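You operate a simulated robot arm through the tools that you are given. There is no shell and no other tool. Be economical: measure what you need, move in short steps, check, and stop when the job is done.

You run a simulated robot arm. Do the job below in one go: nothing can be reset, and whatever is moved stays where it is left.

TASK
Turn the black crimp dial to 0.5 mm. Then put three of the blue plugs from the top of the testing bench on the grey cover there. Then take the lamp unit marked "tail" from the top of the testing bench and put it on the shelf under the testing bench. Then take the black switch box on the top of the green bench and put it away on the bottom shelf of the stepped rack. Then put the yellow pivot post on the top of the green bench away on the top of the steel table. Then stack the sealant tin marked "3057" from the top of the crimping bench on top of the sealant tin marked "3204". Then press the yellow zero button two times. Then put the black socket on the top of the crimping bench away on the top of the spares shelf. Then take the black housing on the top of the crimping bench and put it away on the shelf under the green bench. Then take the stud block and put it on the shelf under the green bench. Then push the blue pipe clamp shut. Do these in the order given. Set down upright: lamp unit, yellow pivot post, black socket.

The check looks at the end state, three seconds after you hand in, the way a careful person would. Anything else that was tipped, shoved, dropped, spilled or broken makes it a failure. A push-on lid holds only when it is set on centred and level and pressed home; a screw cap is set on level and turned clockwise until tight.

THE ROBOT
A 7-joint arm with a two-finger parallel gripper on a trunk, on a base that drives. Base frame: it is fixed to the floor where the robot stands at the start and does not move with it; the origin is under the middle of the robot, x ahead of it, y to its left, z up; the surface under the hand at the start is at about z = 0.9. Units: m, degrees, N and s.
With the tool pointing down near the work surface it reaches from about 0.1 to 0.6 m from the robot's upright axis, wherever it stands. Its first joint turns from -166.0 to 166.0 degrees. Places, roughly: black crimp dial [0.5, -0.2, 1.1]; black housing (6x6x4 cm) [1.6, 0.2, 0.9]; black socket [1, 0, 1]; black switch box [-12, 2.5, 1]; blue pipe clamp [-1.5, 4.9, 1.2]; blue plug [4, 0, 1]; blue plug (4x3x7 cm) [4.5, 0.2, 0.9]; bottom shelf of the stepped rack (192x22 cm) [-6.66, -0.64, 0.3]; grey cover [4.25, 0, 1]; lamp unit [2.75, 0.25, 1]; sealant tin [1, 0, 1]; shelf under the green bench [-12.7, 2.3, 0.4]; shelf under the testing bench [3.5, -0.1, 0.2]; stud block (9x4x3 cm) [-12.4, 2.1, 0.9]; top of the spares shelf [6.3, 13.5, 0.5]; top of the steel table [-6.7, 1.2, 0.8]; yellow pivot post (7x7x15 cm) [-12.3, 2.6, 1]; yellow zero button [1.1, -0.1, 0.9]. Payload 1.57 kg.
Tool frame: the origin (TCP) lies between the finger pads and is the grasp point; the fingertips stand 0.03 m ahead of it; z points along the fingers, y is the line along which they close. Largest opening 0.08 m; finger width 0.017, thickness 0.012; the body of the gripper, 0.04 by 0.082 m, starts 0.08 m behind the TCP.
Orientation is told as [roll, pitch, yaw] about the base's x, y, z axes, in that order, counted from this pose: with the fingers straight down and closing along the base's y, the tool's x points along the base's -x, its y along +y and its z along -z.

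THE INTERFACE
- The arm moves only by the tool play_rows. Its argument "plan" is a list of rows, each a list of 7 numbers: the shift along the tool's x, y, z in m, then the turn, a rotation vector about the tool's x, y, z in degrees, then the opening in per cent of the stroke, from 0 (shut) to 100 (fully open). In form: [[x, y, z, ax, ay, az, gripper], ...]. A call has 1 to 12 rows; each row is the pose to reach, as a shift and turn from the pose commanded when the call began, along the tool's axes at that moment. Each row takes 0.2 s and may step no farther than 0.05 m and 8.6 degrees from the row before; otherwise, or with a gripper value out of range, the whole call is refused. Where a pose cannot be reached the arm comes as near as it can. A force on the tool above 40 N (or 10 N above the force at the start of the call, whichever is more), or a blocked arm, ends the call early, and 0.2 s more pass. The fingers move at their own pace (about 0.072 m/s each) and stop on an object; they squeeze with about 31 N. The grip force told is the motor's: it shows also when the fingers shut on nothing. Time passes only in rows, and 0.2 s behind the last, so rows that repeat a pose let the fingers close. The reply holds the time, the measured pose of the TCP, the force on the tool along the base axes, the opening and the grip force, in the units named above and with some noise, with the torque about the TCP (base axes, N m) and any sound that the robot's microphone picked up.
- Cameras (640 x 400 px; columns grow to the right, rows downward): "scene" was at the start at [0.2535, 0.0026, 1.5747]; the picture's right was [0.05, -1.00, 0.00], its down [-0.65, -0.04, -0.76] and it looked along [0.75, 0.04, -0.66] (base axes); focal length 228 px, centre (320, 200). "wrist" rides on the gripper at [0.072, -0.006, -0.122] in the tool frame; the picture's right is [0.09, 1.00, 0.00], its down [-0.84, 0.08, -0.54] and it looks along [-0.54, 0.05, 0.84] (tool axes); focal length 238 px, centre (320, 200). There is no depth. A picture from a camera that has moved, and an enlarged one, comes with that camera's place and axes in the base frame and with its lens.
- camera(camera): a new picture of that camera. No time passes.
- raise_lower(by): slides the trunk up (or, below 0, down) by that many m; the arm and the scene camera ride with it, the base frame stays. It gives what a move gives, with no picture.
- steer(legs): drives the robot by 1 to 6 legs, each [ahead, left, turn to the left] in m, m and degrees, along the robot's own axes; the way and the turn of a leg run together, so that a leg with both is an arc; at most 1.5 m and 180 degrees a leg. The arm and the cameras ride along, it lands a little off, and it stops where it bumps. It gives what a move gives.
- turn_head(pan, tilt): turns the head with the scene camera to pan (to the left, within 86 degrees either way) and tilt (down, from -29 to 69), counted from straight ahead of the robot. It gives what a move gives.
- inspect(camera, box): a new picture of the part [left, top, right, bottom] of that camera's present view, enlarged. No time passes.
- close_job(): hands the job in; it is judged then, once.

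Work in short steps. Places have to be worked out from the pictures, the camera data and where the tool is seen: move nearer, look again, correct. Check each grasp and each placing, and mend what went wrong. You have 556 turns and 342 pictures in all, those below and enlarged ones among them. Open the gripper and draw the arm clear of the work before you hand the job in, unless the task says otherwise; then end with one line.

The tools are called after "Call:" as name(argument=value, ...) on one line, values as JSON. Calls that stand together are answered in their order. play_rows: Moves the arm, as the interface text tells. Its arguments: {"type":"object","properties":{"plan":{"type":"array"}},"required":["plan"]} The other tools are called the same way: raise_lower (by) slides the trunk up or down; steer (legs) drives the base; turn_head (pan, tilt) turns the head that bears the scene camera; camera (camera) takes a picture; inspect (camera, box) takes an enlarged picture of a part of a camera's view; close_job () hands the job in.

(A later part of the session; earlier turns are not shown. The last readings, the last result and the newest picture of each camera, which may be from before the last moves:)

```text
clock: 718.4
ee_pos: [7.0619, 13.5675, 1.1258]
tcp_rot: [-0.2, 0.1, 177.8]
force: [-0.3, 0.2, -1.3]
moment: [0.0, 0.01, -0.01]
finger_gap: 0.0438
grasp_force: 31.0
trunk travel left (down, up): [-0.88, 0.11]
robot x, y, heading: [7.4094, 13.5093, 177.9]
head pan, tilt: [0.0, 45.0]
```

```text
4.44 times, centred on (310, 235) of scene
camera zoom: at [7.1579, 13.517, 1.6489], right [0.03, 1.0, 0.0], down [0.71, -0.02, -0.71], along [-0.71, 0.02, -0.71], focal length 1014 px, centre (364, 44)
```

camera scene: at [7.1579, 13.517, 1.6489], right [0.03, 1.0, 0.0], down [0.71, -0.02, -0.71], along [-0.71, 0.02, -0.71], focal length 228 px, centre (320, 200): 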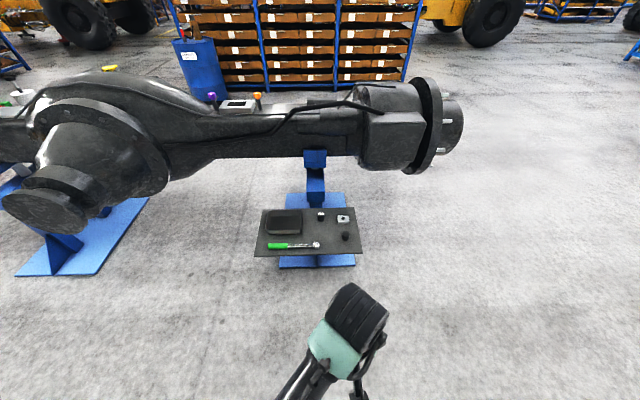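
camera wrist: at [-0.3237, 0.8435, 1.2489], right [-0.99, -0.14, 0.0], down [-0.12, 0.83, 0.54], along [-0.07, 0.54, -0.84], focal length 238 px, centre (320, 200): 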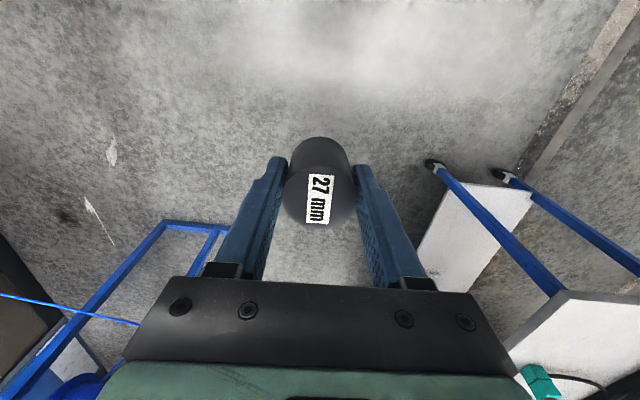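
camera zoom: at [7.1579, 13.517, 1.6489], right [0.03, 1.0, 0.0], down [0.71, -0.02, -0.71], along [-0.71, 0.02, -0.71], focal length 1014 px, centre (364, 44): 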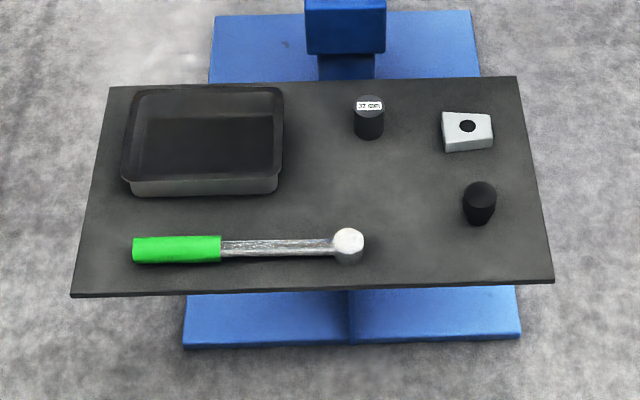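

I choose a free spot at about (6.36, 13.61) on the plate. I drive nearer and lower the trunk.

Call:
steer(legs=[[0.48, -0.03, 2.1]])

Call:
raise_lower(by=-0.38)

Call:
camera(camera="wrist")

Call:
camera(camera="scene")

```text
clock: 721.3
ee_pos: [6.581, 13.5933, 1.1265]
tcp_rot: [-0.2, 0.1, 179.9]
force: [0.4, 0.1, -1.3]
moment: [-0.03, 0.03, 0.0]
finger_gap: 0.0439
grasp_force: 31.1
trunk travel left (down, up): [-0.88, 0.11]
robot x, y, heading: [6.9324, 13.5475, -180.0]
head pan, tilt: [0.0, 45.0]
```

```text
clock: 724.9
ee_pos: [6.5817, 13.5921, 0.7452]
tcp_rot: [-0.1, 0.0, 180.0]
force: [0.2, -0.4, -2.3]
moment: [0.02, 0.01, 0.0]
finger_gap: 0.0435
grasp_force: 30.6
trunk travel left (down, up): [-0.5, 0.49]
robot x, y, heading: [6.9285, 13.5498, -180.1]
head pan, tilt: [0.0, 45.0]
```

```text
173 pictures are left
camera wrist: at [6.6533, 13.5991, 0.869], right [0.09, -1.0, 0.0], down [-0.84, -0.08, 0.54], along [-0.54, -0.05, -0.84], focal length 238 px, centre (320, 200)
```

wrist: 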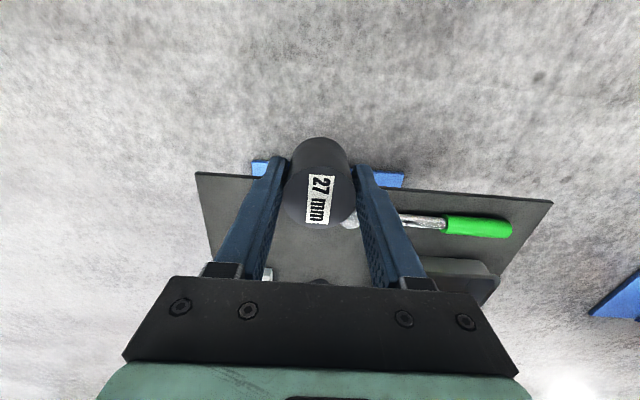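

```text
172 pictures are left
camera scene: at [6.6793, 13.5457, 1.2688], right [0.0, 1.0, 0.0], down [0.71, 0.0, -0.71], along [-0.71, 0.0, -0.71], focal length 228 px, centre (320, 200)
```

scene: 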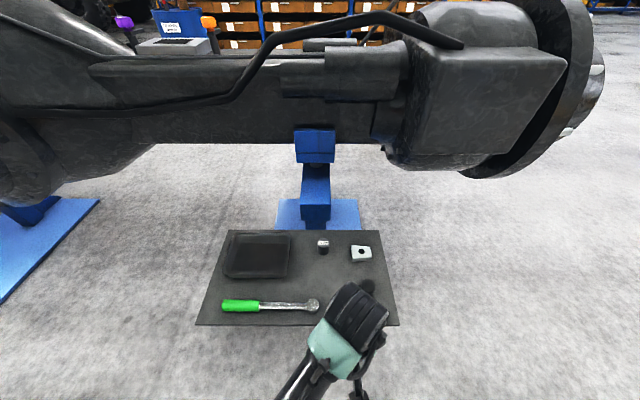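

I aim for (6.30, 13.62), between the pen-like ratchet and the small parts. I move the base 8 cm ahead, then position the socket above it.

Call:
steer(legs=[[0.09, 0, 0]])

Call:
play_rows(plan=[[-0.04, -0.006, 0, 0, 0, 0, 30], [-0.08, -0.012, 0, 0, 0, 0, 30], [-0.12, -0.018, 0, 0, 0, 0, 30], [-0.16, -0.024, 0, 0, 0, 0, 30], [-0.19, -0.028, 0.02, 0, 0, 0, 30], [-0.19, -0.028, 0.06, 0, 0, 0, 30], [-0.19, -0.028, 0.1, 0, 0, 0, 30]])

Call:
camera(camera="wrist")

Call:
camera(camera="scene")

```text
clock: 726.0
ee_pos: [6.4918, 13.5915, 0.7451]
tcp_rot: [0.0, 0.0, 179.8]
force: [-0.3, 0.8, -2.0]
moment: [0.02, 0.0, 0.01]
finger_gap: 0.0438
grasp_force: 31.4
trunk travel left (down, up): [-0.5, 0.49]
robot x, y, heading: [6.843, 13.5477, -179.8]
head pan, tilt: [0.0, 45.0]
```

```text
clock: 727.6
ee_pos: [6.3039, 13.6215, 0.6446]
tcp_rot: [-0.2, -0.1, 179.9]
force: [-0.1, 0.4, -1.9]
moment: [0.0, -0.01, 0.0]
finger_gap: 0.0439
grasp_force: 31.2
trunk travel left (down, up): [-0.5, 0.49]
robot x, y, heading: [6.8422, 13.5474, -179.9]
head pan, tilt: [0.0, 45.0]
```

```text
171 pictures are left
camera wrist: at [6.3739, 13.6277, 0.7687], right [0.09, -1.0, 0.0], down [-0.84, -0.08, 0.54], along [-0.54, -0.05, -0.84], focal length 238 px, centre (320, 200)
```

wrist: 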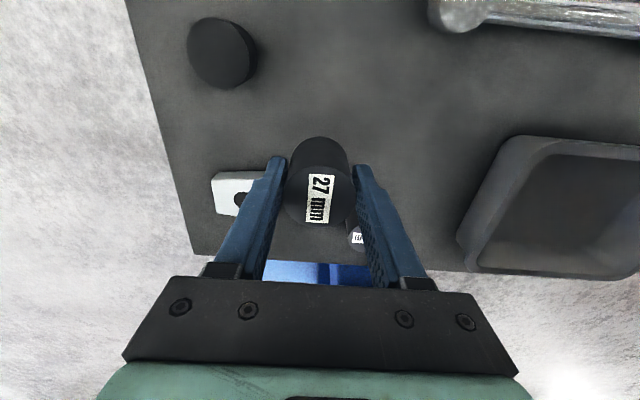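

```text
170 pictures are left
camera scene: at [6.59, 13.5458, 1.2688], right [0.0, 1.0, 0.0], down [0.71, 0.0, -0.71], along [-0.71, 0.0, -0.71], focal length 228 px, centre (320, 200)
```

scene: 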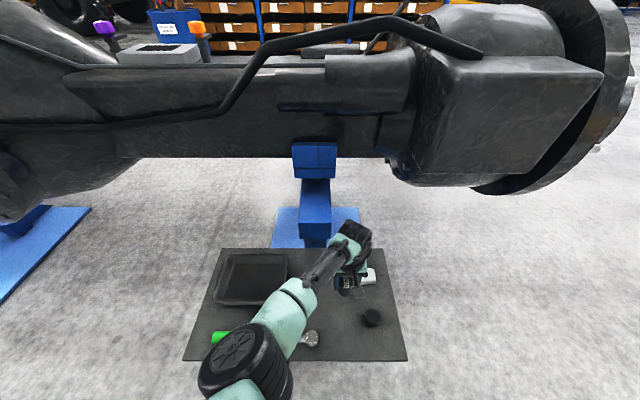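

The spot below is clear. I lower gently to contact.

Call:
play_rows(plan=[[0, 0, 0.03, 0, 0, 0, 30], [0, 0, 0.06, 0, 0, 0, 30], [0, 0, 0.075, 0, 0, 0, 30]])

Call:
play_rows(plan=[[0, 0, 0.006, 0, 0, 0, 30], [0, 0, 0.012, 0, 0, 0, 30]])

Call:
camera(camera="wrist")

```text
clock: 728.4
ee_pos: [6.3029, 13.6206, 0.5767]
tcp_rot: [-0.1, 0.0, 179.7]
force: [-0.9, -0.4, -1.0]
moment: [0.05, 0.01, 0.02]
finger_gap: 0.0438
grasp_force: 30.8
out of reach, approached as far as the arm can: row 3
trunk travel left (down, up): [-0.5, 0.49]
robot x, y, heading: [6.8399, 13.5489, -179.8]
head pan, tilt: [0.0, 45.0]
```

```text
clock: 729.0
ee_pos: [6.303, 13.617, 0.5721]
tcp_rot: [-0.2, -0.1, 180.0]
force: [-0.2, 0.4, -2.4]
moment: [-0.02, -0.01, -0.05]
finger_gap: 0.0436
grasp_force: 31.3
out of reach, approached as far as the arm can: row 1, 2
trunk travel left (down, up): [-0.5, 0.49]
robot x, y, heading: [6.8452, 13.5476, -179.8]
head pan, tilt: [0.0, 45.0]
```

```text
169 pictures are left
camera wrist: at [6.3754, 13.6237, 0.6953], right [0.09, -1.0, 0.0], down [-0.84, -0.08, 0.54], along [-0.54, -0.05, -0.84], focal length 238 px, centre (320, 200)
```

wrist: 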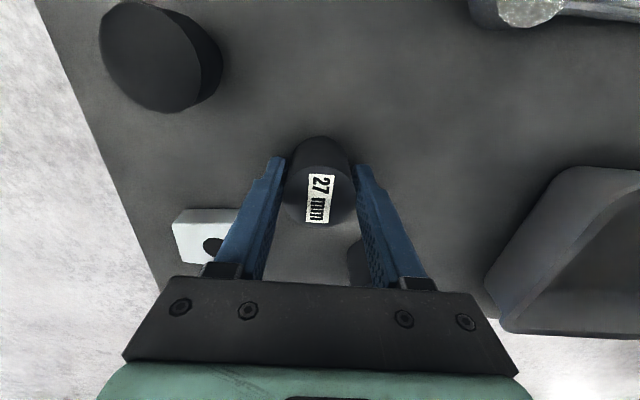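

At the arm's limit. I lift 10 cm with the arm, lower the trunk 10 cm, then continue down.

Call:
play_rows(plan=[[0, 0, -0.04, 0, 0, 0, 30], [0, 0, -0.08, 0, 0, 0, 30], [0, 0, -0.1, 0, 0, 0, 30]])

Call:
raise_lower(by=-0.1)

Call:
play_rows(plan=[[0, -0.003, 0.008, 0, 0, 0, 30], [0, -0.003, 0.014, 0, 0, 0, 30]])

```text
clock: 729.8
ee_pos: [6.3042, 13.6163, 0.6718]
tcp_rot: [-0.1, 0.0, 179.8]
force: [0.0, -0.2, -1.0]
moment: [-0.02, -0.02, -0.05]
finger_gap: 0.0437
grasp_force: 31.2
trunk travel left (down, up): [-0.5, 0.49]
robot x, y, heading: [6.8431, 13.5524, -179.9]
head pan, tilt: [0.0, 45.0]
```

```text
clock: 731.2
ee_pos: [6.3032, 13.6176, 0.572]
tcp_rot: [-0.3, 0.0, 179.8]
force: [-0.9, -0.4, -2.0]
moment: [0.0, -0.02, 0.01]
finger_gap: 0.0437
grasp_force: 30.9
trunk travel left (down, up): [-0.4, 0.59]
robot x, y, heading: [6.8433, 13.5484, -179.9]
head pan, tilt: [0.0, 45.0]
```

```text
clock: 731.8
ee_pos: [6.3008, 13.6177, 0.5666]
tcp_rot: [-0.4, -0.5, 180.0]
force: [4.7, -1.4, 17.9]
moment: [0.26, -0.19, -0.15]
finger_gap: 0.0435
grasp_force: 31.0
trunk travel left (down, up): [-0.4, 0.59]
robot x, y, heading: [6.8442, 13.5456, -179.8]
head pan, tilt: [0.0, 45.0]
stopped in row 2: the force on the tool passed its limit at 44 N (the readings are from after the stop); the commanded pose is now the measured one
```

Contact. I release and lift.

Call:
play_rows(plan=[[0, 0, -0.001, 0, 0, 0, 50], [0, 0, -0.001, 0, 0, 0, 70], [0, 0, -0.001, 0, 0, 0, 75], [0, 0, -0.03, 0, 0, 0, 75], [0, 0, -0.07, 0, 0, 0, 75], [0, 0, -0.11, 0, 0, 0, 75]])

Call:
camera(camera="wrist")

```text
clock: 733.2
ee_pos: [6.3027, 13.6182, 0.6733]
tcp_rot: [-0.2, -0.2, 179.9]
force: [-0.1, 0.2, 0.2]
moment: [0.02, 0.0, -0.03]
finger_gap: 0.0601
grasp_force: 0.0
trunk travel left (down, up): [-0.4, 0.59]
robot x, y, heading: [6.8441, 13.5472, -180.0]
head pan, tilt: [0.0, 45.0]
```

```text
168 pictures are left
camera wrist: at [6.3739, 13.6254, 0.7966], right [0.09, -1.0, 0.0], down [-0.84, -0.08, 0.54], along [-0.54, -0.05, -0.84], focal length 238 px, centre (320, 200)
```

wrist: 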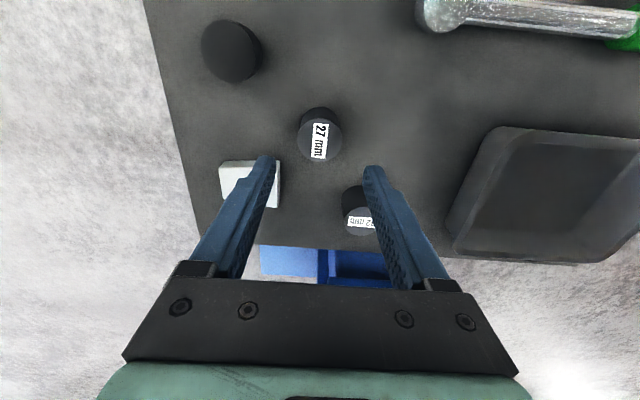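

The socket stands upright on the spares shelf. I retract, raise the trunk and drive back toward the crimping bench.

Call:
play_rows(plan=[[0.03, 0, -0.03, 0, 0, 0, 75], [0.07, 0, -0.05, 0, 0, 0, 75], [0.11, 0, -0.07, 0, 0, 0, 75], [0.15, 0, -0.09, 0, 0, 0, 75], [0.18, 0, -0.1, 0, 0, 0, 75]])

Call:
steer(legs=[[-0.6, 0, 0]])

Call:
raise_lower(by=0.4)

Call:
camera(camera="scene")

Call:
steer(legs=[[0, 1.45, 0], [0, 1.45, 0], [0, 1.4, 0], [1.4, 0, 0], [1.4, 0, 0], [1.4, 0, 0]])

```text
clock: 734.4
ee_pos: [6.4831, 13.6172, 0.7741]
tcp_rot: [-0.3, -0.1, 180.0]
force: [-0.7, -0.2, -0.8]
moment: [0.0, -0.02, 0.0]
finger_gap: 0.0598
grasp_force: 0.1
trunk travel left (down, up): [-0.4, 0.59]
robot x, y, heading: [6.843, 13.5483, -180.1]
head pan, tilt: [0.0, 45.0]
```

```text
clock: 737.8
ee_pos: [7.0817, 13.6197, 0.7732]
tcp_rot: [-0.3, -0.2, 179.6]
force: [-0.1, 0.2, 0.7]
moment: [0.02, -0.01, -0.03]
finger_gap: 0.06
grasp_force: 0.2
trunk travel left (down, up): [-0.4, 0.59]
robot x, y, heading: [7.4433, 13.5502, 179.6]
head pan, tilt: [0.0, 45.0]
```

```text
clock: 741.6
ee_pos: [7.0824, 13.6185, 1.1729]
tcp_rot: [-0.3, -0.2, 179.7]
force: [0.0, 0.5, -0.6]
moment: [0.03, 0.03, 0.0]
finger_gap: 0.06
grasp_force: 0.0
trunk travel left (down, up): [-0.8, 0.19]
robot x, y, heading: [7.4427, 13.5465, 180.0]
head pan, tilt: [0.0, 45.0]
```

```text
167 pictures are left
camera scene: at [7.1906, 13.5465, 1.5688], right [0.0, 1.0, 0.0], down [0.71, 0.0, -0.71], along [-0.71, 0.0, -0.71], focal length 228 px, centre (320, 200)
```

scene: 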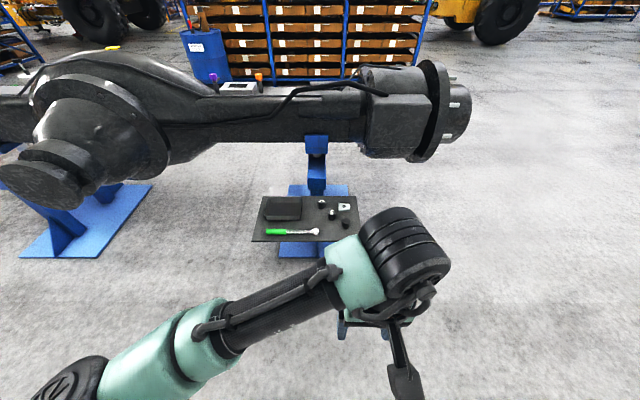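

```text
clock: 781.8
ee_pos: [2.9159, 9.2361, 1.1726]
tcp_rot: [-0.4, -0.2, -179.0]
force: [0.6, 0.3, -0.4]
moment: [0.0, -0.01, 0.01]
finger_gap: 0.06
grasp_force: 0.1
trunk travel left (down, up): [-0.8, 0.19]
robot x, y, heading: [3.2813, 9.1725, -178.7]
head pan, tilt: [0.0, 45.0]
```

Call:
steer(legs=[[1.4, 0, 0], [1.4, 0, 0], [0.8, 0, -1.3], [0, 0, 90], [1.4, 0, 0]])

Call:
turn_head(pan=0, tilt=20)

Call:
camera(camera="scene")

```text
clock: 809.8
ee_pos: [-0.4477, 7.396, 1.1732]
tcp_rot: [-0.2, -0.2, -91.4]
force: [-0.2, 0.5, 0.4]
moment: [0.03, -0.01, 0.01]
finger_gap: 0.06
grasp_force: 0.0
trunk travel left (down, up): [-0.8, 0.19]
robot x, y, heading: [-0.3717, 7.7553, -91.0]
head pan, tilt: [0.0, 45.0]
```

```text
clock: 810.7
ee_pos: [-0.4485, 7.3963, 1.1725]
tcp_rot: [-0.3, -0.3, -91.4]
force: [-0.1, -0.8, 1.0]
moment: [0.01, -0.01, -0.02]
finger_gap: 0.06
grasp_force: 0.1
trunk travel left (down, up): [-0.8, 0.19]
robot x, y, heading: [-0.3714, 7.755, -91.3]
head pan, tilt: [0.0, 20.0]
```

```text
166 pictures are left
camera scene: at [-0.3762, 7.4899, 1.6074], right [-1.0, 0.02, 0.0], down [0.01, 0.34, -0.94], along [-0.02, -0.94, -0.34], focal length 228 px, centre (320, 200)
```

scene: 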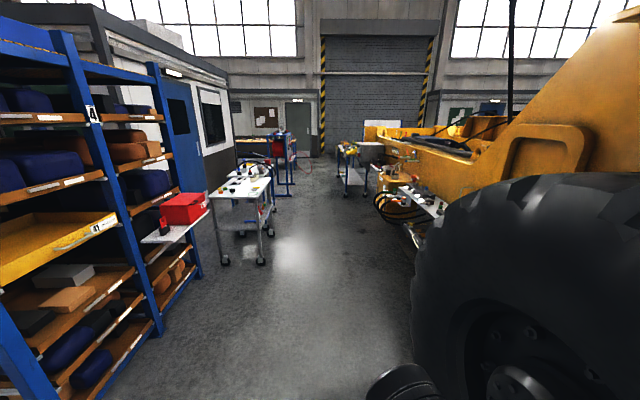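

Call:
steer(legs=[[1.4, -0.12, 1.2], [1.4, -0.12, 0], [1.4, 0, 0], [1.4, 0, 0], [1.35, 0, 0]])

Call:
turn_head(pan=0, tilt=40)

```text
clock: 843.7
ee_pos: [-0.6099, 0.4562, 1.1735]
tcp_rot: [-0.3, -0.1, -88.9]
force: [-0.3, 0.9, 0.1]
moment: [-0.01, -0.03, -0.03]
finger_gap: 0.0599
grasp_force: 0.1
trunk travel left (down, up): [-0.8, 0.19]
robot x, y, heading: [-0.5447, 0.8226, -88.6]
head pan, tilt: [0.0, 20.0]
```

```text
clock: 844.5
ee_pos: [-0.6086, 0.4565, 1.1728]
tcp_rot: [-0.2, -0.2, -89.0]
force: [0.2, 0.4, -0.4]
moment: [0.02, -0.01, -0.03]
finger_gap: 0.0601
grasp_force: 0.2
trunk travel left (down, up): [-0.8, 0.19]
robot x, y, heading: [-0.5454, 0.8193, -88.6]
head pan, tilt: [0.0, 40.0]
```

I strafe along the left aisle to the black housing at about (1.6, 0.2).

Call:
steer(legs=[[0.18, 0, -1.4], [0, 1.1, 0], [0, 1.1, 0]])

Call:
camera(camera="scene")

Call:
camera(camera="wrist")

```text
clock: 856.6
ee_pos: [1.5852, 0.2508, 1.1724]
tcp_rot: [-0.3, -0.2, -91.3]
force: [-0.3, 0.2, -0.8]
moment: [0.02, 0.0, 0.01]
finger_gap: 0.0599
grasp_force: 0.1
trunk travel left (down, up): [-0.8, 0.19]
robot x, y, heading: [1.6627, 0.6082, -91.1]
head pan, tilt: [0.0, 40.0]
```

```text
165 pictures are left
camera scene: at [1.6573, 0.3529, 1.5761], right [-1.0, 0.02, 0.0], down [0.01, 0.64, -0.77], along [-0.01, -0.77, -0.64], focal length 228 px, centre (320, 200)
```

scene: 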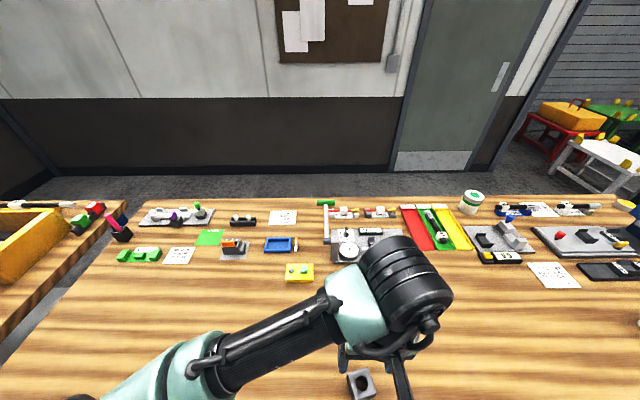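

```text
164 pictures are left
camera wrist: at [1.5808, 0.3238, 1.2958], right [1.0, 0.07, -0.01], down [0.06, -0.84, 0.54], along [0.03, -0.54, -0.84], focal length 238 px, centre (320, 200)
```

wrist: 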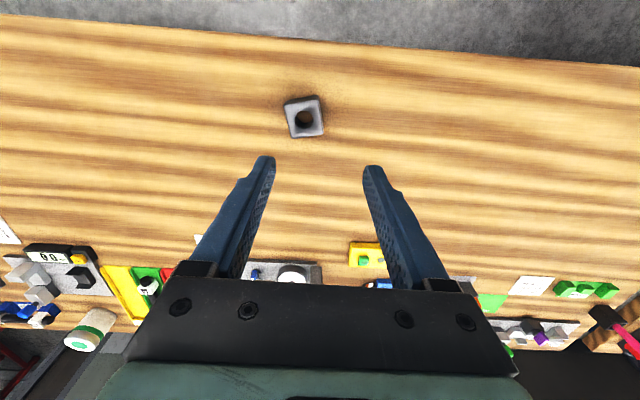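

The housing is at about (1.566, 0.234), slightly turned. I zoom to get its angle.

Call:
inspect(camera="wrist", box=[260, 70, 350, 160])

```text
4.44 times, centred on (305, 115) of wrist
camera zoom: at [1.5808, 0.3238, 1.2958], right [1.0, 0.07, -0.01], down [0.06, -0.84, 0.54], along [0.03, -0.54, -0.84], focal length 1059 px, centre (387, 578)
```

zoom: 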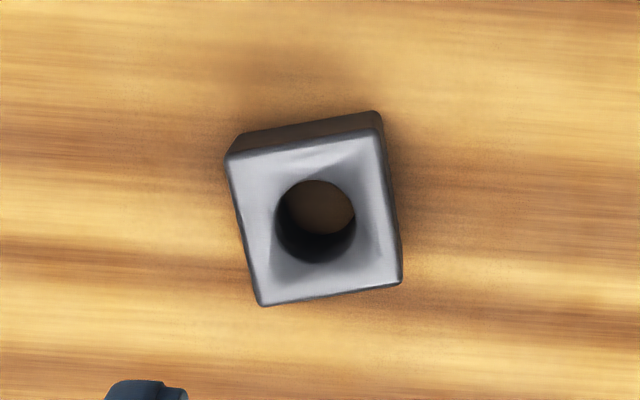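

The housing's centre is (1.564, 0.231), turned about +14°. I back the base 10 cm, turn the hand to match and tilt it 40°.

Call:
steer(legs=[[-0.12, 0, 0.8]])

Call:
play_rows(plan=[[-0.02, 0, 0, 0, 0, -7.5, 80], [-0.04, 0, 0, 0, 0, -14.7, 100], [-0.08, 0, 0, 0, 0, -14.7, 100]])

Call:
play_rows(plan=[[0, 0, 0, 0, -8, 0, 100], [0, 0, 0, 0, -16, 0, 100], [0, 0, 0, 0, -24, 0, 100], [0, 0, 0, 0, -32, 0, 100], [0, 0, 0, 0, -40, 0, 100]])

Call:
camera(camera="wrist")

```text
clock: 857.8
ee_pos: [1.5906, 0.3671, 1.1733]
tcp_rot: [-0.3, -0.3, -90.4]
force: [0.2, 0.4, 0.3]
moment: [0.01, 0.02, 0.02]
finger_gap: 0.06
grasp_force: 0.2
trunk travel left (down, up): [-0.8, 0.19]
robot x, y, heading: [1.6648, 0.7283, -89.9]
head pan, tilt: [0.0, 40.0]
```

```text
clock: 858.6
ee_pos: [1.5914, 0.287, 1.1723]
tcp_rot: [-0.2, -0.1, -75.6]
force: [0.2, -0.5, -0.3]
moment: [0.04, 0.02, 0.0]
finger_gap: 0.0799
grasp_force: 0.2
trunk travel left (down, up): [-0.8, 0.19]
robot x, y, heading: [1.6625, 0.7245, -90.3]
head pan, tilt: [0.0, 40.0]
```

```text
clock: 859.8
ee_pos: [1.592, 0.2882, 1.1732]
tcp_rot: [-0.4, -40.2, -75.4]
force: [-0.5, 0.8, 0.4]
moment: [-0.01, 0.03, -0.02]
finger_gap: 0.08
grasp_force: 0.2
trunk travel left (down, up): [-0.8, 0.19]
robot x, y, heading: [1.6602, 0.7252, -90.2]
head pan, tilt: [0.0, 40.0]
```

```text
162 pictures are left
camera wrist: at [1.5523, 0.4164, 1.2213], right [0.95, 0.31, -0.07], down [0.15, -0.26, 0.95], along [0.28, -0.91, -0.29], focal length 238 px, centre (320, 200)
```

wrist: 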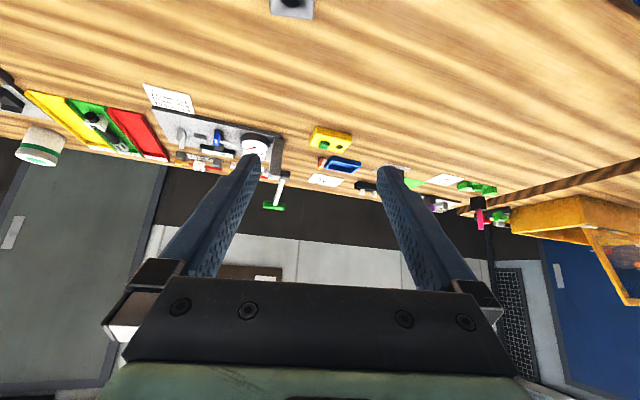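

I go to the pre-grasp pose above the housing.

Call:
play_rows(plan=[[0.029, -0.01, 0.028, 0, 0, 0, 100], [0.058, -0.021, 0.056, 0, 0, 0, 100], [0.087, -0.031, 0.085, 0, 0, 0, 100], [0.1156, -0.0413, 0.1131, 0, 0, 0, 100]])

Call:
camera(camera="wrist")

Call:
inspect(camera="scene", box=[260, 280, 440, 400])

```text
clock: 860.8
ee_pos: [1.5451, 0.2922, 1.0134]
tcp_rot: [-0.4, -40.3, -75.5]
force: [-0.2, 0.6, -0.2]
moment: [-0.03, -0.01, 0.02]
finger_gap: 0.0799
grasp_force: 0.0
trunk travel left (down, up): [-0.8, 0.19]
robot x, y, heading: [1.6654, 0.7277, -90.4]
head pan, tilt: [0.0, 40.0]
```

```text
161 pictures are left
camera wrist: at [1.5058, 0.4206, 1.0608], right [0.95, 0.31, -0.06], down [0.15, -0.26, 0.95], along [0.28, -0.91, -0.29], focal length 238 px, centre (320, 200)
```

wrist: 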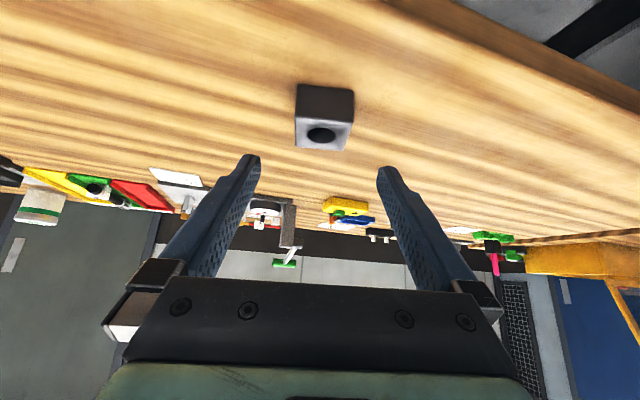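

```text
3.33 times, centred on (350, 340) of scene
camera zoom: at [1.6618, 0.4708, 1.5762], right [-1.0, 0.0, 0.0], down [0.0, 0.64, -0.77], along [0.0, -0.77, -0.64], focal length 761 px, centre (220, -267)
```

zoom: 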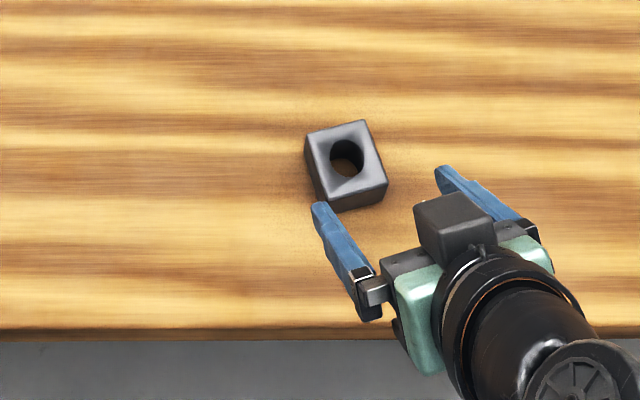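

Aligned. I advance 0.1 along the tool and close.

Call:
play_rows(plan=[[0, 0.002, 0.04, 0, 0, 0, 100], [0, 0.004, 0.08, 0, 0, 0, 100], [0, 0.004, 0.1, 0, 0, 0, 100]])

Call:
camera(camera="wrist")

```text
clock: 861.6
ee_pos: [1.5648, 0.2303, 0.9361]
tcp_rot: [-0.4, -40.2, -75.6]
force: [-0.7, -0.2, -0.4]
moment: [-0.02, 0.03, 0.01]
finger_gap: 0.0799
grasp_force: 0.0
trunk travel left (down, up): [-0.8, 0.19]
robot x, y, heading: [1.664, 0.7265, -90.2]
head pan, tilt: [0.0, 40.0]
```

```text
159 pictures are left
camera wrist: at [1.526, 0.3591, 0.9842], right [0.95, 0.31, -0.06], down [0.15, -0.26, 0.95], along [0.28, -0.91, -0.29], focal length 238 px, centre (320, 200)
```

wrist: 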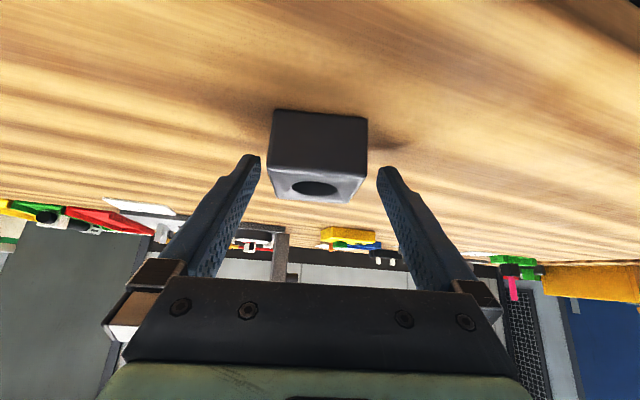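

Call:
play_rows(plan=[[0, 0, 0, 0, 0, 0, 75], [0, 0, 0, 0, 0, 0, 55], [0, 0, 0, 0, 0, 0, 45], [0, 0, 0, 0, 0, 0, 45]])

Call:
play_rows(plan=[[-0.0257, 0, -0.0306, 0, 0, 0, 45], [-0.0514, 0, -0.0613, 0, 0, 0, 45], [-0.0772, 0, -0.0919, 0, 0, 0, 45]])

Call:
camera(camera="wrist")

```text
clock: 862.6
ee_pos: [1.5666, 0.2312, 0.9368]
tcp_rot: [-0.4, -40.1, -75.5]
force: [-3.5, -0.5, 0.6]
moment: [0.11, -0.06, 0.04]
finger_gap: 0.0519
grasp_force: 31.2
trunk travel left (down, up): [-0.8, 0.19]
robot x, y, heading: [1.6676, 0.7257, -90.2]
head pan, tilt: [0.0, 40.0]
```

```text
clock: 863.4
ee_pos: [1.5666, 0.2307, 1.0569]
tcp_rot: [-0.3, -40.0, -75.6]
force: [-0.4, -0.1, -5.6]
moment: [0.01, -0.01, 0.02]
finger_gap: 0.0519
grasp_force: 31.3
trunk travel left (down, up): [-0.8, 0.19]
robot x, y, heading: [1.6672, 0.7297, -90.4]
head pan, tilt: [0.0, 40.0]
```

```text
158 pictures are left
camera wrist: at [1.5279, 0.3588, 1.1046], right [0.95, 0.31, -0.06], down [0.15, -0.26, 0.95], along [0.28, -0.91, -0.3], focal length 238 px, centre (320, 200)
```

wrist: 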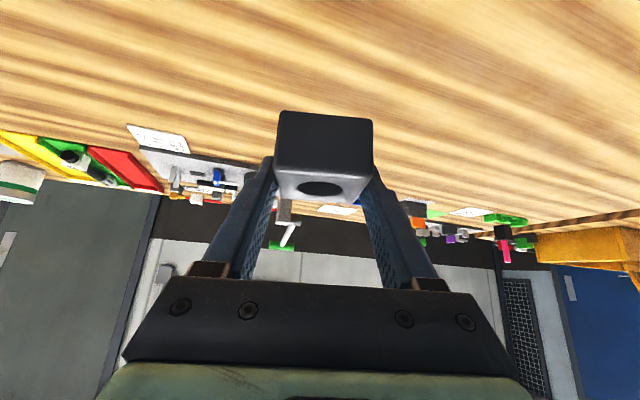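

The housing is held. I raise it and drive to the green bench, this time toward its -y side.

Call:
raise_lower(by=0.15)

Call:
steer(legs=[[0, -1.1, 0], [0, -1.15, 0], [0, 0, -89.8], [1.0, 0.12, 0], [1.4, 0.1, 0], [1.4, 0.1, 0]])

Call:
camera(camera="scene")

```text
clock: 865.1
ee_pos: [1.5665, 0.23, 1.2073]
tcp_rot: [-0.4, -40.1, -75.5]
force: [-0.1, 0.0, -4.8]
moment: [-0.02, -0.04, 0.03]
finger_gap: 0.0519
grasp_force: 31.0
trunk travel left (down, up): [-0.95, 0.04]
robot x, y, heading: [1.6615, 0.7253, -90.1]
head pan, tilt: [0.0, 40.0]
```

```text
clock: 898.0
ee_pos: [-4.8763, 0.4709, 1.2057]
tcp_rot: [-0.4, -40.2, -164.9]
force: [-0.6, 0.2, -4.4]
moment: [0.01, 0.0, 0.0]
finger_gap: 0.0519
grasp_force: 30.7
trunk travel left (down, up): [-0.95, 0.04]
robot x, y, heading: [-4.379, 0.3815, -179.7]
head pan, tilt: [0.0, 40.0]
```

```text
157 pictures are left
camera scene: at [-4.6342, 0.3756, 1.726], right [-0.01, 1.0, 0.0], down [0.64, 0.0, -0.77], along [-0.77, 0.0, -0.64], focal length 228 px, centre (320, 200)
```

scene: 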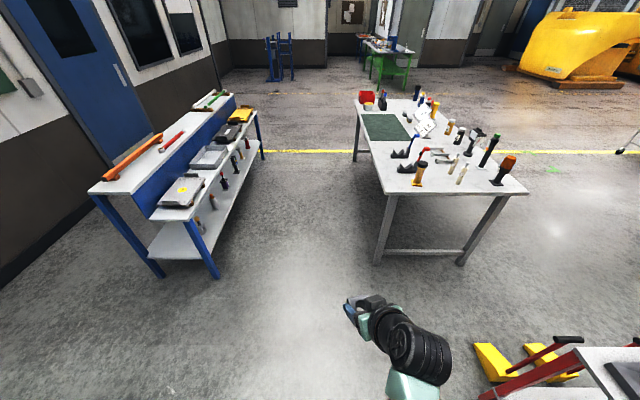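

Call:
steer(legs=[[1.4, 0.08, -0.3], [1.4, 0, 0], [1.3, 0, 0], [1.4, -0.1, 0], [1.4, -0.15, 0], [1.2, -0.1, 0]])

Call:
turn_head(pan=-60, tilt=30)

Call:
camera(camera="scene")

```text
clock: 936.6
ee_pos: [-12.9797, 0.7304, 1.206]
tcp_rot: [-0.4, -40.0, -164.9]
force: [-0.6, -0.4, -4.4]
moment: [0.01, -0.01, -0.04]
finger_gap: 0.0519
grasp_force: 31.1
trunk travel left (down, up): [-0.95, 0.04]
robot x, y, heading: [-12.4836, 0.6385, -179.6]
head pan, tilt: [0.0, 40.0]
```

```text
clock: 937.9
ee_pos: [-12.9792, 0.7303, 1.2064]
tcp_rot: [-0.4, -40.1, -164.9]
force: [0.3, -0.1, -4.8]
moment: [0.0, 0.01, 0.01]
finger_gap: 0.052
grasp_force: 31.5
trunk travel left (down, up): [-0.95, 0.04]
robot x, y, heading: [-12.4834, 0.6373, -179.4]
head pan, tilt: [-60.0, 30.0]
```

```text
156 pictures are left
camera scene: at [-12.6987, 0.7135, 1.7413], right [0.86, 0.51, 0.0], down [0.25, -0.43, -0.87], along [-0.44, 0.75, -0.5], focal length 228 px, centre (320, 200)
```

scene: 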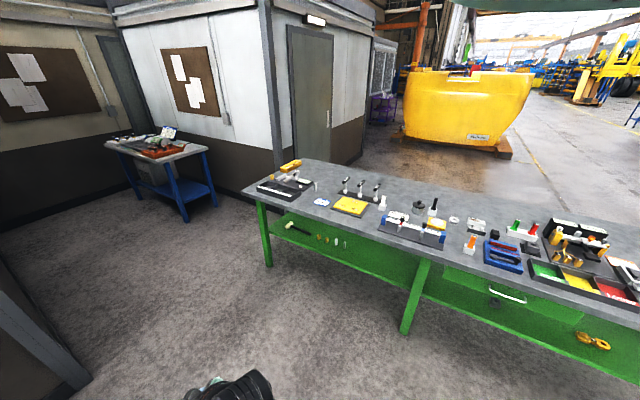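

I turn to face the bench and look at the shelf.

Call:
steer(legs=[[0, 0, -90.5]])

Call:
turn_head(pan=0, tilt=35)

Call:
camera(camera="scene")

```text
clock: 942.1
ee_pos: [-12.3898, 1.1369, 1.2061]
tcp_rot: [-0.5, -40.1, 105.2]
force: [0.0, -0.3, -5.9]
moment: [-0.05, -0.03, 0.02]
finger_gap: 0.0519
grasp_force: 30.7
trunk travel left (down, up): [-0.95, 0.04]
robot x, y, heading: [-12.4824, 0.6427, 90.3]
head pan, tilt: [-60.0, 30.0]
```

```text
clock: 943.5
ee_pos: [-12.3895, 1.1375, 1.2066]
tcp_rot: [-0.4, -40.0, 105.1]
force: [0.0, 0.0, -4.6]
moment: [-0.02, -0.02, -0.01]
finger_gap: 0.0517
grasp_force: 31.0
trunk travel left (down, up): [-0.95, 0.04]
robot x, y, heading: [-12.4798, 0.6385, 90.4]
head pan, tilt: [0.0, 35.0]
```

```text
155 pictures are left
camera scene: at [-12.4838, 0.8951, 1.7335], right [1.0, 0.01, 0.0], down [0.0, -0.57, -0.82], along [-0.01, 0.82, -0.57], focal length 228 px, centre (320, 200)
```

scene: 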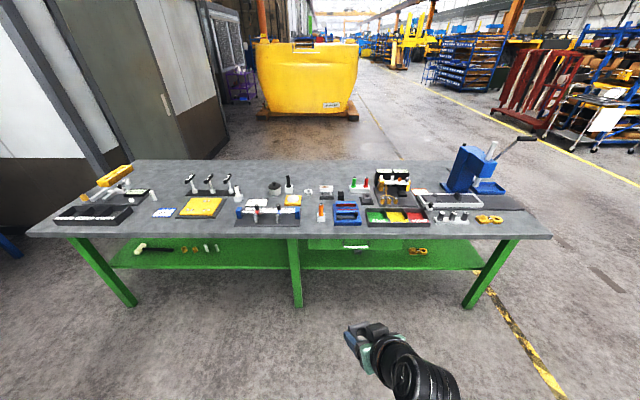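

Call:
inspect(camera="scene", box=[200, 220, 500, 300])

Call:
raise_lower(by=-0.4)

Call:
raise_lower(by=-0.2)

Call:
camera(camera="scene")

```text
2.13 times, centred on (350, 260) of scene
camera zoom: at [-12.4838, 0.8951, 1.7335], right [1.0, 0.01, 0.0], down [0.0, -0.57, -0.82], along [-0.01, 0.82, -0.57], focal length 487 px, centre (256, 72)
```

zoom: 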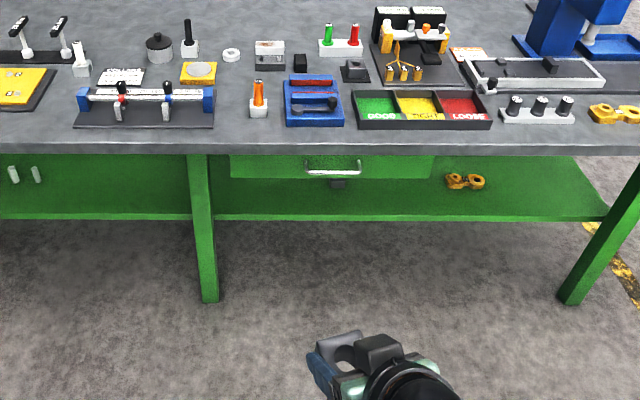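

```text
clock: 947.3
ee_pos: [-12.3902, 1.1355, 0.8055]
tcp_rot: [-0.3, -40.0, 105.1]
force: [0.4, -0.5, -4.5]
moment: [0.0, 0.02, 0.02]
finger_gap: 0.052
grasp_force: 31.5
trunk travel left (down, up): [-0.55, 0.44]
robot x, y, heading: [-12.4798, 0.641, 90.1]
head pan, tilt: [0.0, 35.0]
```

```text
clock: 949.5
ee_pos: [-12.3903, 1.1358, 0.6057]
tcp_rot: [-0.4, -40.0, 105.1]
force: [-0.5, 0.0, -4.3]
moment: [0.0, -0.01, -0.01]
finger_gap: 0.0517
grasp_force: 30.8
trunk travel left (down, up): [-0.35, 0.64]
robot x, y, heading: [-12.4786, 0.64, 90.0]
head pan, tilt: [0.0, 35.0]
```

```text
153 pictures are left
camera scene: at [-12.484, 0.8948, 1.1336], right [1.0, 0.01, 0.0], down [0.0, -0.57, -0.82], along [-0.01, 0.82, -0.57], focal length 228 px, centre (320, 200)
```

scene: 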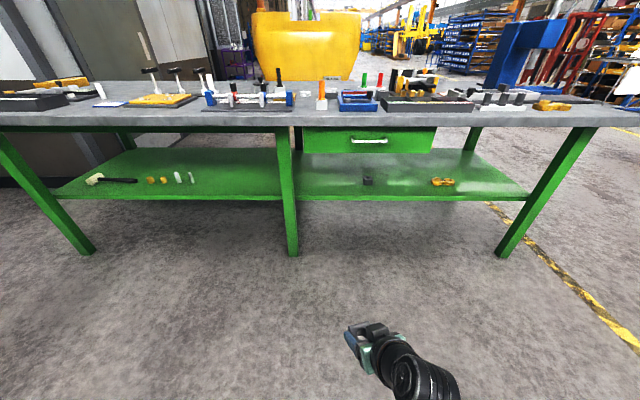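

The left bay is free between x ≈ -12.65 and -13.1, with the shelf at z ≈ 0.43 and its front edge at y ≈ 1.93. I lower a bit more and drive in front of it.

Call:
raise_lower(by=-0.09)

Call:
steer(legs=[[0, 0.52, 0], [0.45, 0, 0]])

Call:
camera(camera="scene")

Call:
camera(camera="wrist")

```text
clock: 950.7
ee_pos: [-12.3905, 1.1361, 0.5165]
tcp_rot: [-0.4, -39.9, 105.1]
force: [-0.4, 0.5, -5.3]
moment: [-0.02, 0.02, -0.02]
finger_gap: 0.0517
grasp_force: 31.2
trunk travel left (down, up): [-0.26, 0.73]
robot x, y, heading: [-12.4796, 0.6381, 90.5]
head pan, tilt: [0.0, 35.0]
```

```text
clock: 956.0
ee_pos: [-12.91, 1.5806, 0.5166]
tcp_rot: [-0.4, -40.1, 105.3]
force: [0.7, 0.3, -4.6]
moment: [0.01, 0.02, 0.01]
finger_gap: 0.0521
grasp_force: 30.6
trunk travel left (down, up): [-0.26, 0.73]
robot x, y, heading: [-13.0035, 1.0789, 90.3]
head pan, tilt: [0.0, 35.0]
```

```text
152 pictures are left
camera scene: at [-13.0042, 1.3387, 1.0435], right [1.0, 0.01, 0.0], down [0.0, -0.57, -0.82], along [-0.01, 0.82, -0.57], focal length 228 px, centre (320, 200)
```

scene: 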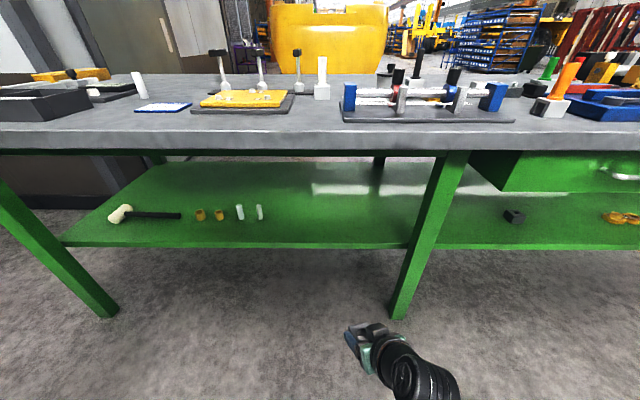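

```text
151 pictures are left
camera wrist: at [-12.8699, 1.4535, 0.5643], right [-0.94, -0.32, -0.06], down [-0.15, 0.26, 0.95], along [-0.29, 0.91, -0.3], focal length 238 px, centre (320, 200)
```

wrist: 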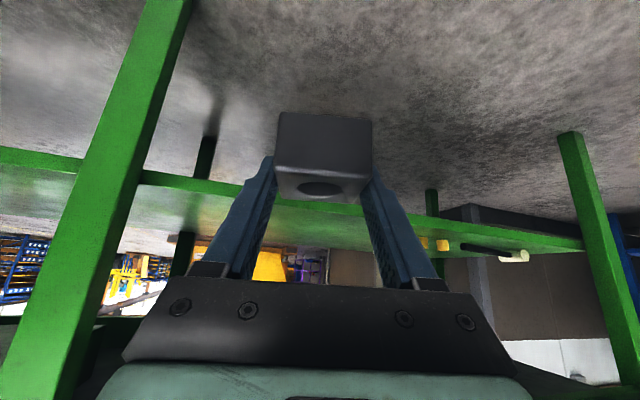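

I move the base 0.2 ahead and then extend the housing over the shelf.

Call:
steer(legs=[[0.2, 0.04, 0]])

Call:
play_rows(plan=[[-0.0296, -0.0104, 0.0248, 0, 0, 0, 45], [-0.0592, -0.0208, 0.0497, 0, 0, 0, 45], [-0.0888, -0.0313, 0.0745, 0, 0, 0, 45], [-0.1183, -0.0417, 0.0993, 0, 0, 0, 45], [-0.1479, -0.0521, 0.1242, 0, 0, 0, 45], [-0.1775, -0.0625, 0.149, 0, 0, 0, 45]])

Call:
camera(camera="scene")

Call:
camera(camera="wrist")

```text
clock: 957.6
ee_pos: [-12.9519, 1.7802, 0.5167]
tcp_rot: [-0.5, -40.0, 105.2]
force: [-0.3, 0.7, -4.2]
moment: [0.02, 0.0, 0.04]
finger_gap: 0.0518
grasp_force: 31.1
trunk travel left (down, up): [-0.26, 0.73]
robot x, y, heading: [-13.0436, 1.2827, 90.6]
head pan, tilt: [0.0, 35.0]
```

```text
clock: 959.0
ee_pos: [-12.9504, 2.0198, 0.5146]
tcp_rot: [-0.3, -39.9, 105.1]
force: [-0.4, -0.4, -6.3]
moment: [0.02, 0.01, 0.01]
finger_gap: 0.0516
grasp_force: 31.1
trunk travel left (down, up): [-0.26, 0.73]
robot x, y, heading: [-13.0398, 1.2818, 90.5]
head pan, tilt: [0.0, 35.0]
```

```text
150 pictures are left
camera scene: at [-13.0457, 1.5392, 1.0435], right [1.0, 0.01, 0.0], down [0.0, -0.57, -0.82], along [-0.01, 0.82, -0.57], focal length 228 px, centre (320, 200)
```

scene: 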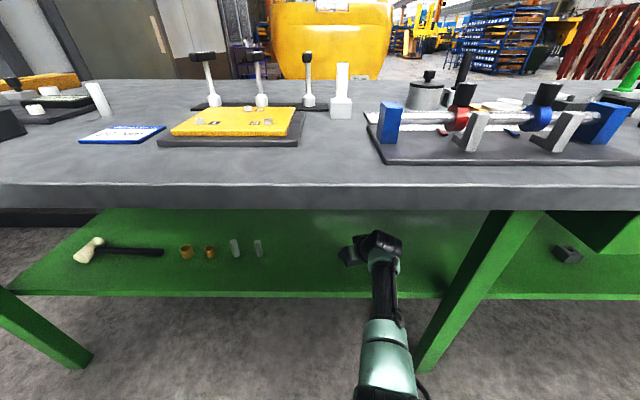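

```text
149 pictures are left
camera wrist: at [-12.9107, 1.8928, 0.5631], right [-0.94, -0.33, -0.06], down [-0.15, 0.26, 0.95], along [-0.29, 0.91, -0.3], focal length 238 px, centre (320, 200)
```

wrist: 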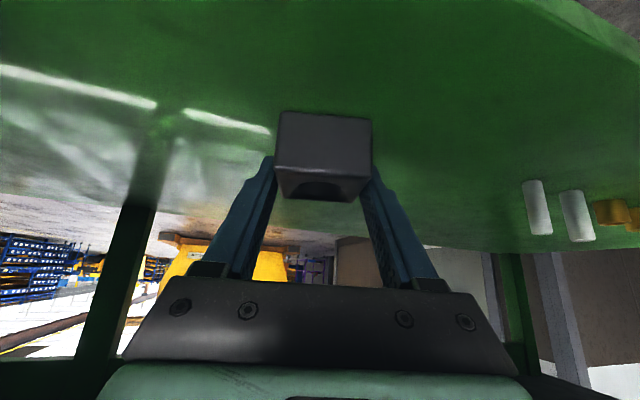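

Over the shelf. I lower gently to contact.

Call:
play_rows(plan=[[0.0129, 0, 0.0153, 0, 0, 0, 45], [0.0225, 0, 0.0268, 0, 0, 0, 45]])

Call:
play_rows(plan=[[0.0039, 0, 0.0046, 0, 0, 0, 45], [0.0077, 0, 0.0092, 0, 0, 0, 45]])

```text
clock: 959.6
ee_pos: [-12.9503, 2.0212, 0.4794]
tcp_rot: [-0.3, -40.0, 105.2]
force: [-0.2, 0.0, -5.8]
moment: [0.0, -0.02, 0.02]
finger_gap: 0.0519
grasp_force: 30.8
trunk travel left (down, up): [-0.26, 0.73]
robot x, y, heading: [-13.0413, 1.2814, 90.5]
head pan, tilt: [0.0, 35.0]
```

```text
clock: 960.2
ee_pos: [-12.9522, 2.0188, 0.4694]
tcp_rot: [-0.4, -39.9, 105.3]
force: [-0.8, -0.6, -5.0]
moment: [-0.02, 0.03, 0.01]
finger_gap: 0.0518
grasp_force: 31.5
trunk travel left (down, up): [-0.26, 0.73]
robot x, y, heading: [-13.0378, 1.2819, 90.4]
head pan, tilt: [0.0, 35.0]
```

Call:
play_rows(plan=[[0.0039, 0, 0.0046, 0, 0, 0, 45], [0.0077, 0, 0.0092, 0, 0, 0, 45]])

Call:
camera(camera="wrist")

```text
clock: 960.9
ee_pos: [-12.9547, 2.0179, 0.4678]
tcp_rot: [-0.5, -40.4, 105.2]
force: [4.2, 3.1, 6.6]
moment: [-0.29, 0.09, 0.01]
finger_gap: 0.0519
grasp_force: 31.1
out of reach, approached as far as the arm can: row 1, 2
trunk travel left (down, up): [-0.26, 0.73]
robot x, y, heading: [-13.0411, 1.282, 90.3]
head pan, tilt: [0.0, 35.0]
```

```text
148 pictures are left
camera wrist: at [-12.9148, 1.8914, 0.5149], right [-0.94, -0.32, -0.07], down [-0.15, 0.25, 0.95], along [-0.29, 0.91, -0.29], focal length 238 px, centre (320, 200)
```

wrist: 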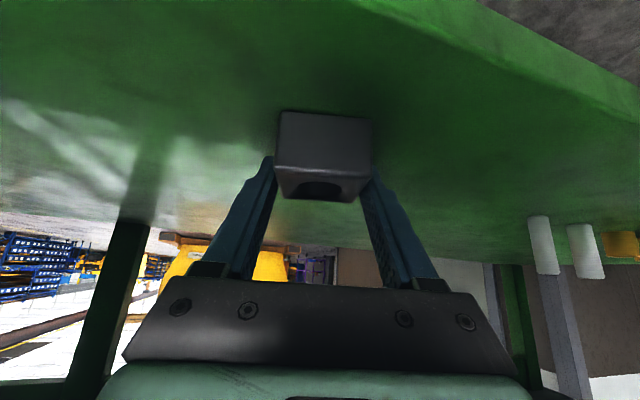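

Contact. I open and withdraw horizontally.

Call:
play_rows(plan=[[0, 0, 0, 0, 0, 0, 60], [0, 0, 0, 0, 0, 0, 80], [0, 0, 0, 0, 0, 0, 100], [-0.0013, 0, -0.0015, 0, 0, 0, 100], [0.0153, 0, -0.02, 0, 0, 0, 100], [0.0306, 0, -0.046, 0, 0, 0, 100], [0.0613, 0, -0.0717, 0, 0, 0, 100], [0.0919, 0, -0.0974, 0, 0, 0, 100], [0.1226, 0, -0.1232, 0, 0, 0, 100], [0.1532, 0, -0.149, 0, 0, 0, 100], [0.1838, 0, -0.1747, 0, 0, 0, 100]])

Call:
camera(camera="scene")

Call:
camera(camera="wrist")

```text
clock: 963.2
ee_pos: [-12.8906, 1.7714, 0.4803]
tcp_rot: [-0.3, -40.1, 105.2]
force: [0.6, -0.4, 1.3]
moment: [0.03, 0.0, 0.0]
finger_gap: 0.08
grasp_force: 0.2
trunk travel left (down, up): [-0.26, 0.73]
robot x, y, heading: [-13.0439, 1.2832, 90.4]
head pan, tilt: [0.0, 35.0]
```

```text
147 pictures are left
camera scene: at [-13.0457, 1.5388, 1.0437], right [1.0, 0.01, 0.0], down [0.0, -0.57, -0.82], along [-0.01, 0.82, -0.57], focal length 228 px, centre (320, 200)
```

scene: 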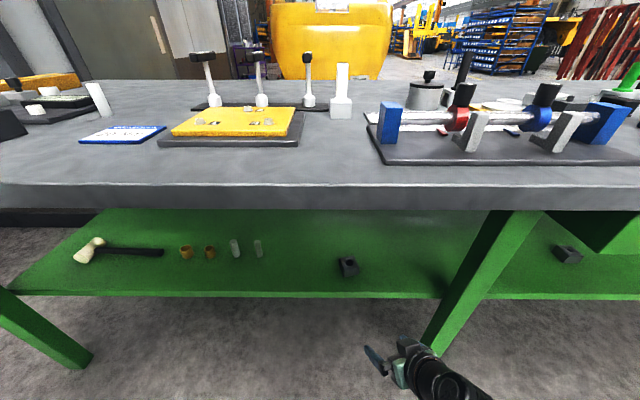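

```text
146 pictures are left
camera wrist: at [-12.8502, 1.6445, 0.5274], right [-0.94, -0.33, -0.06], down [-0.16, 0.26, 0.95], along [-0.29, 0.91, -0.3], focal length 238 px, centre (320, 200)
```

wrist: 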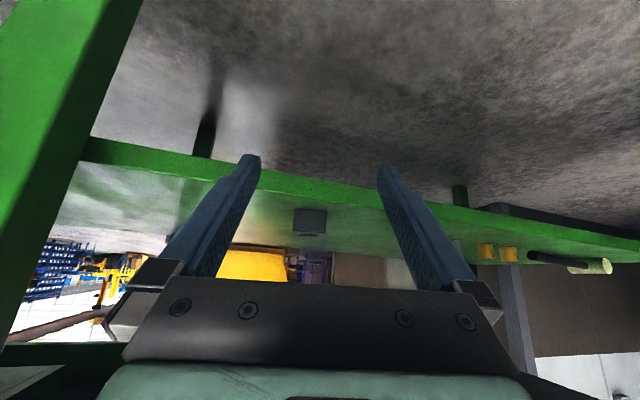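

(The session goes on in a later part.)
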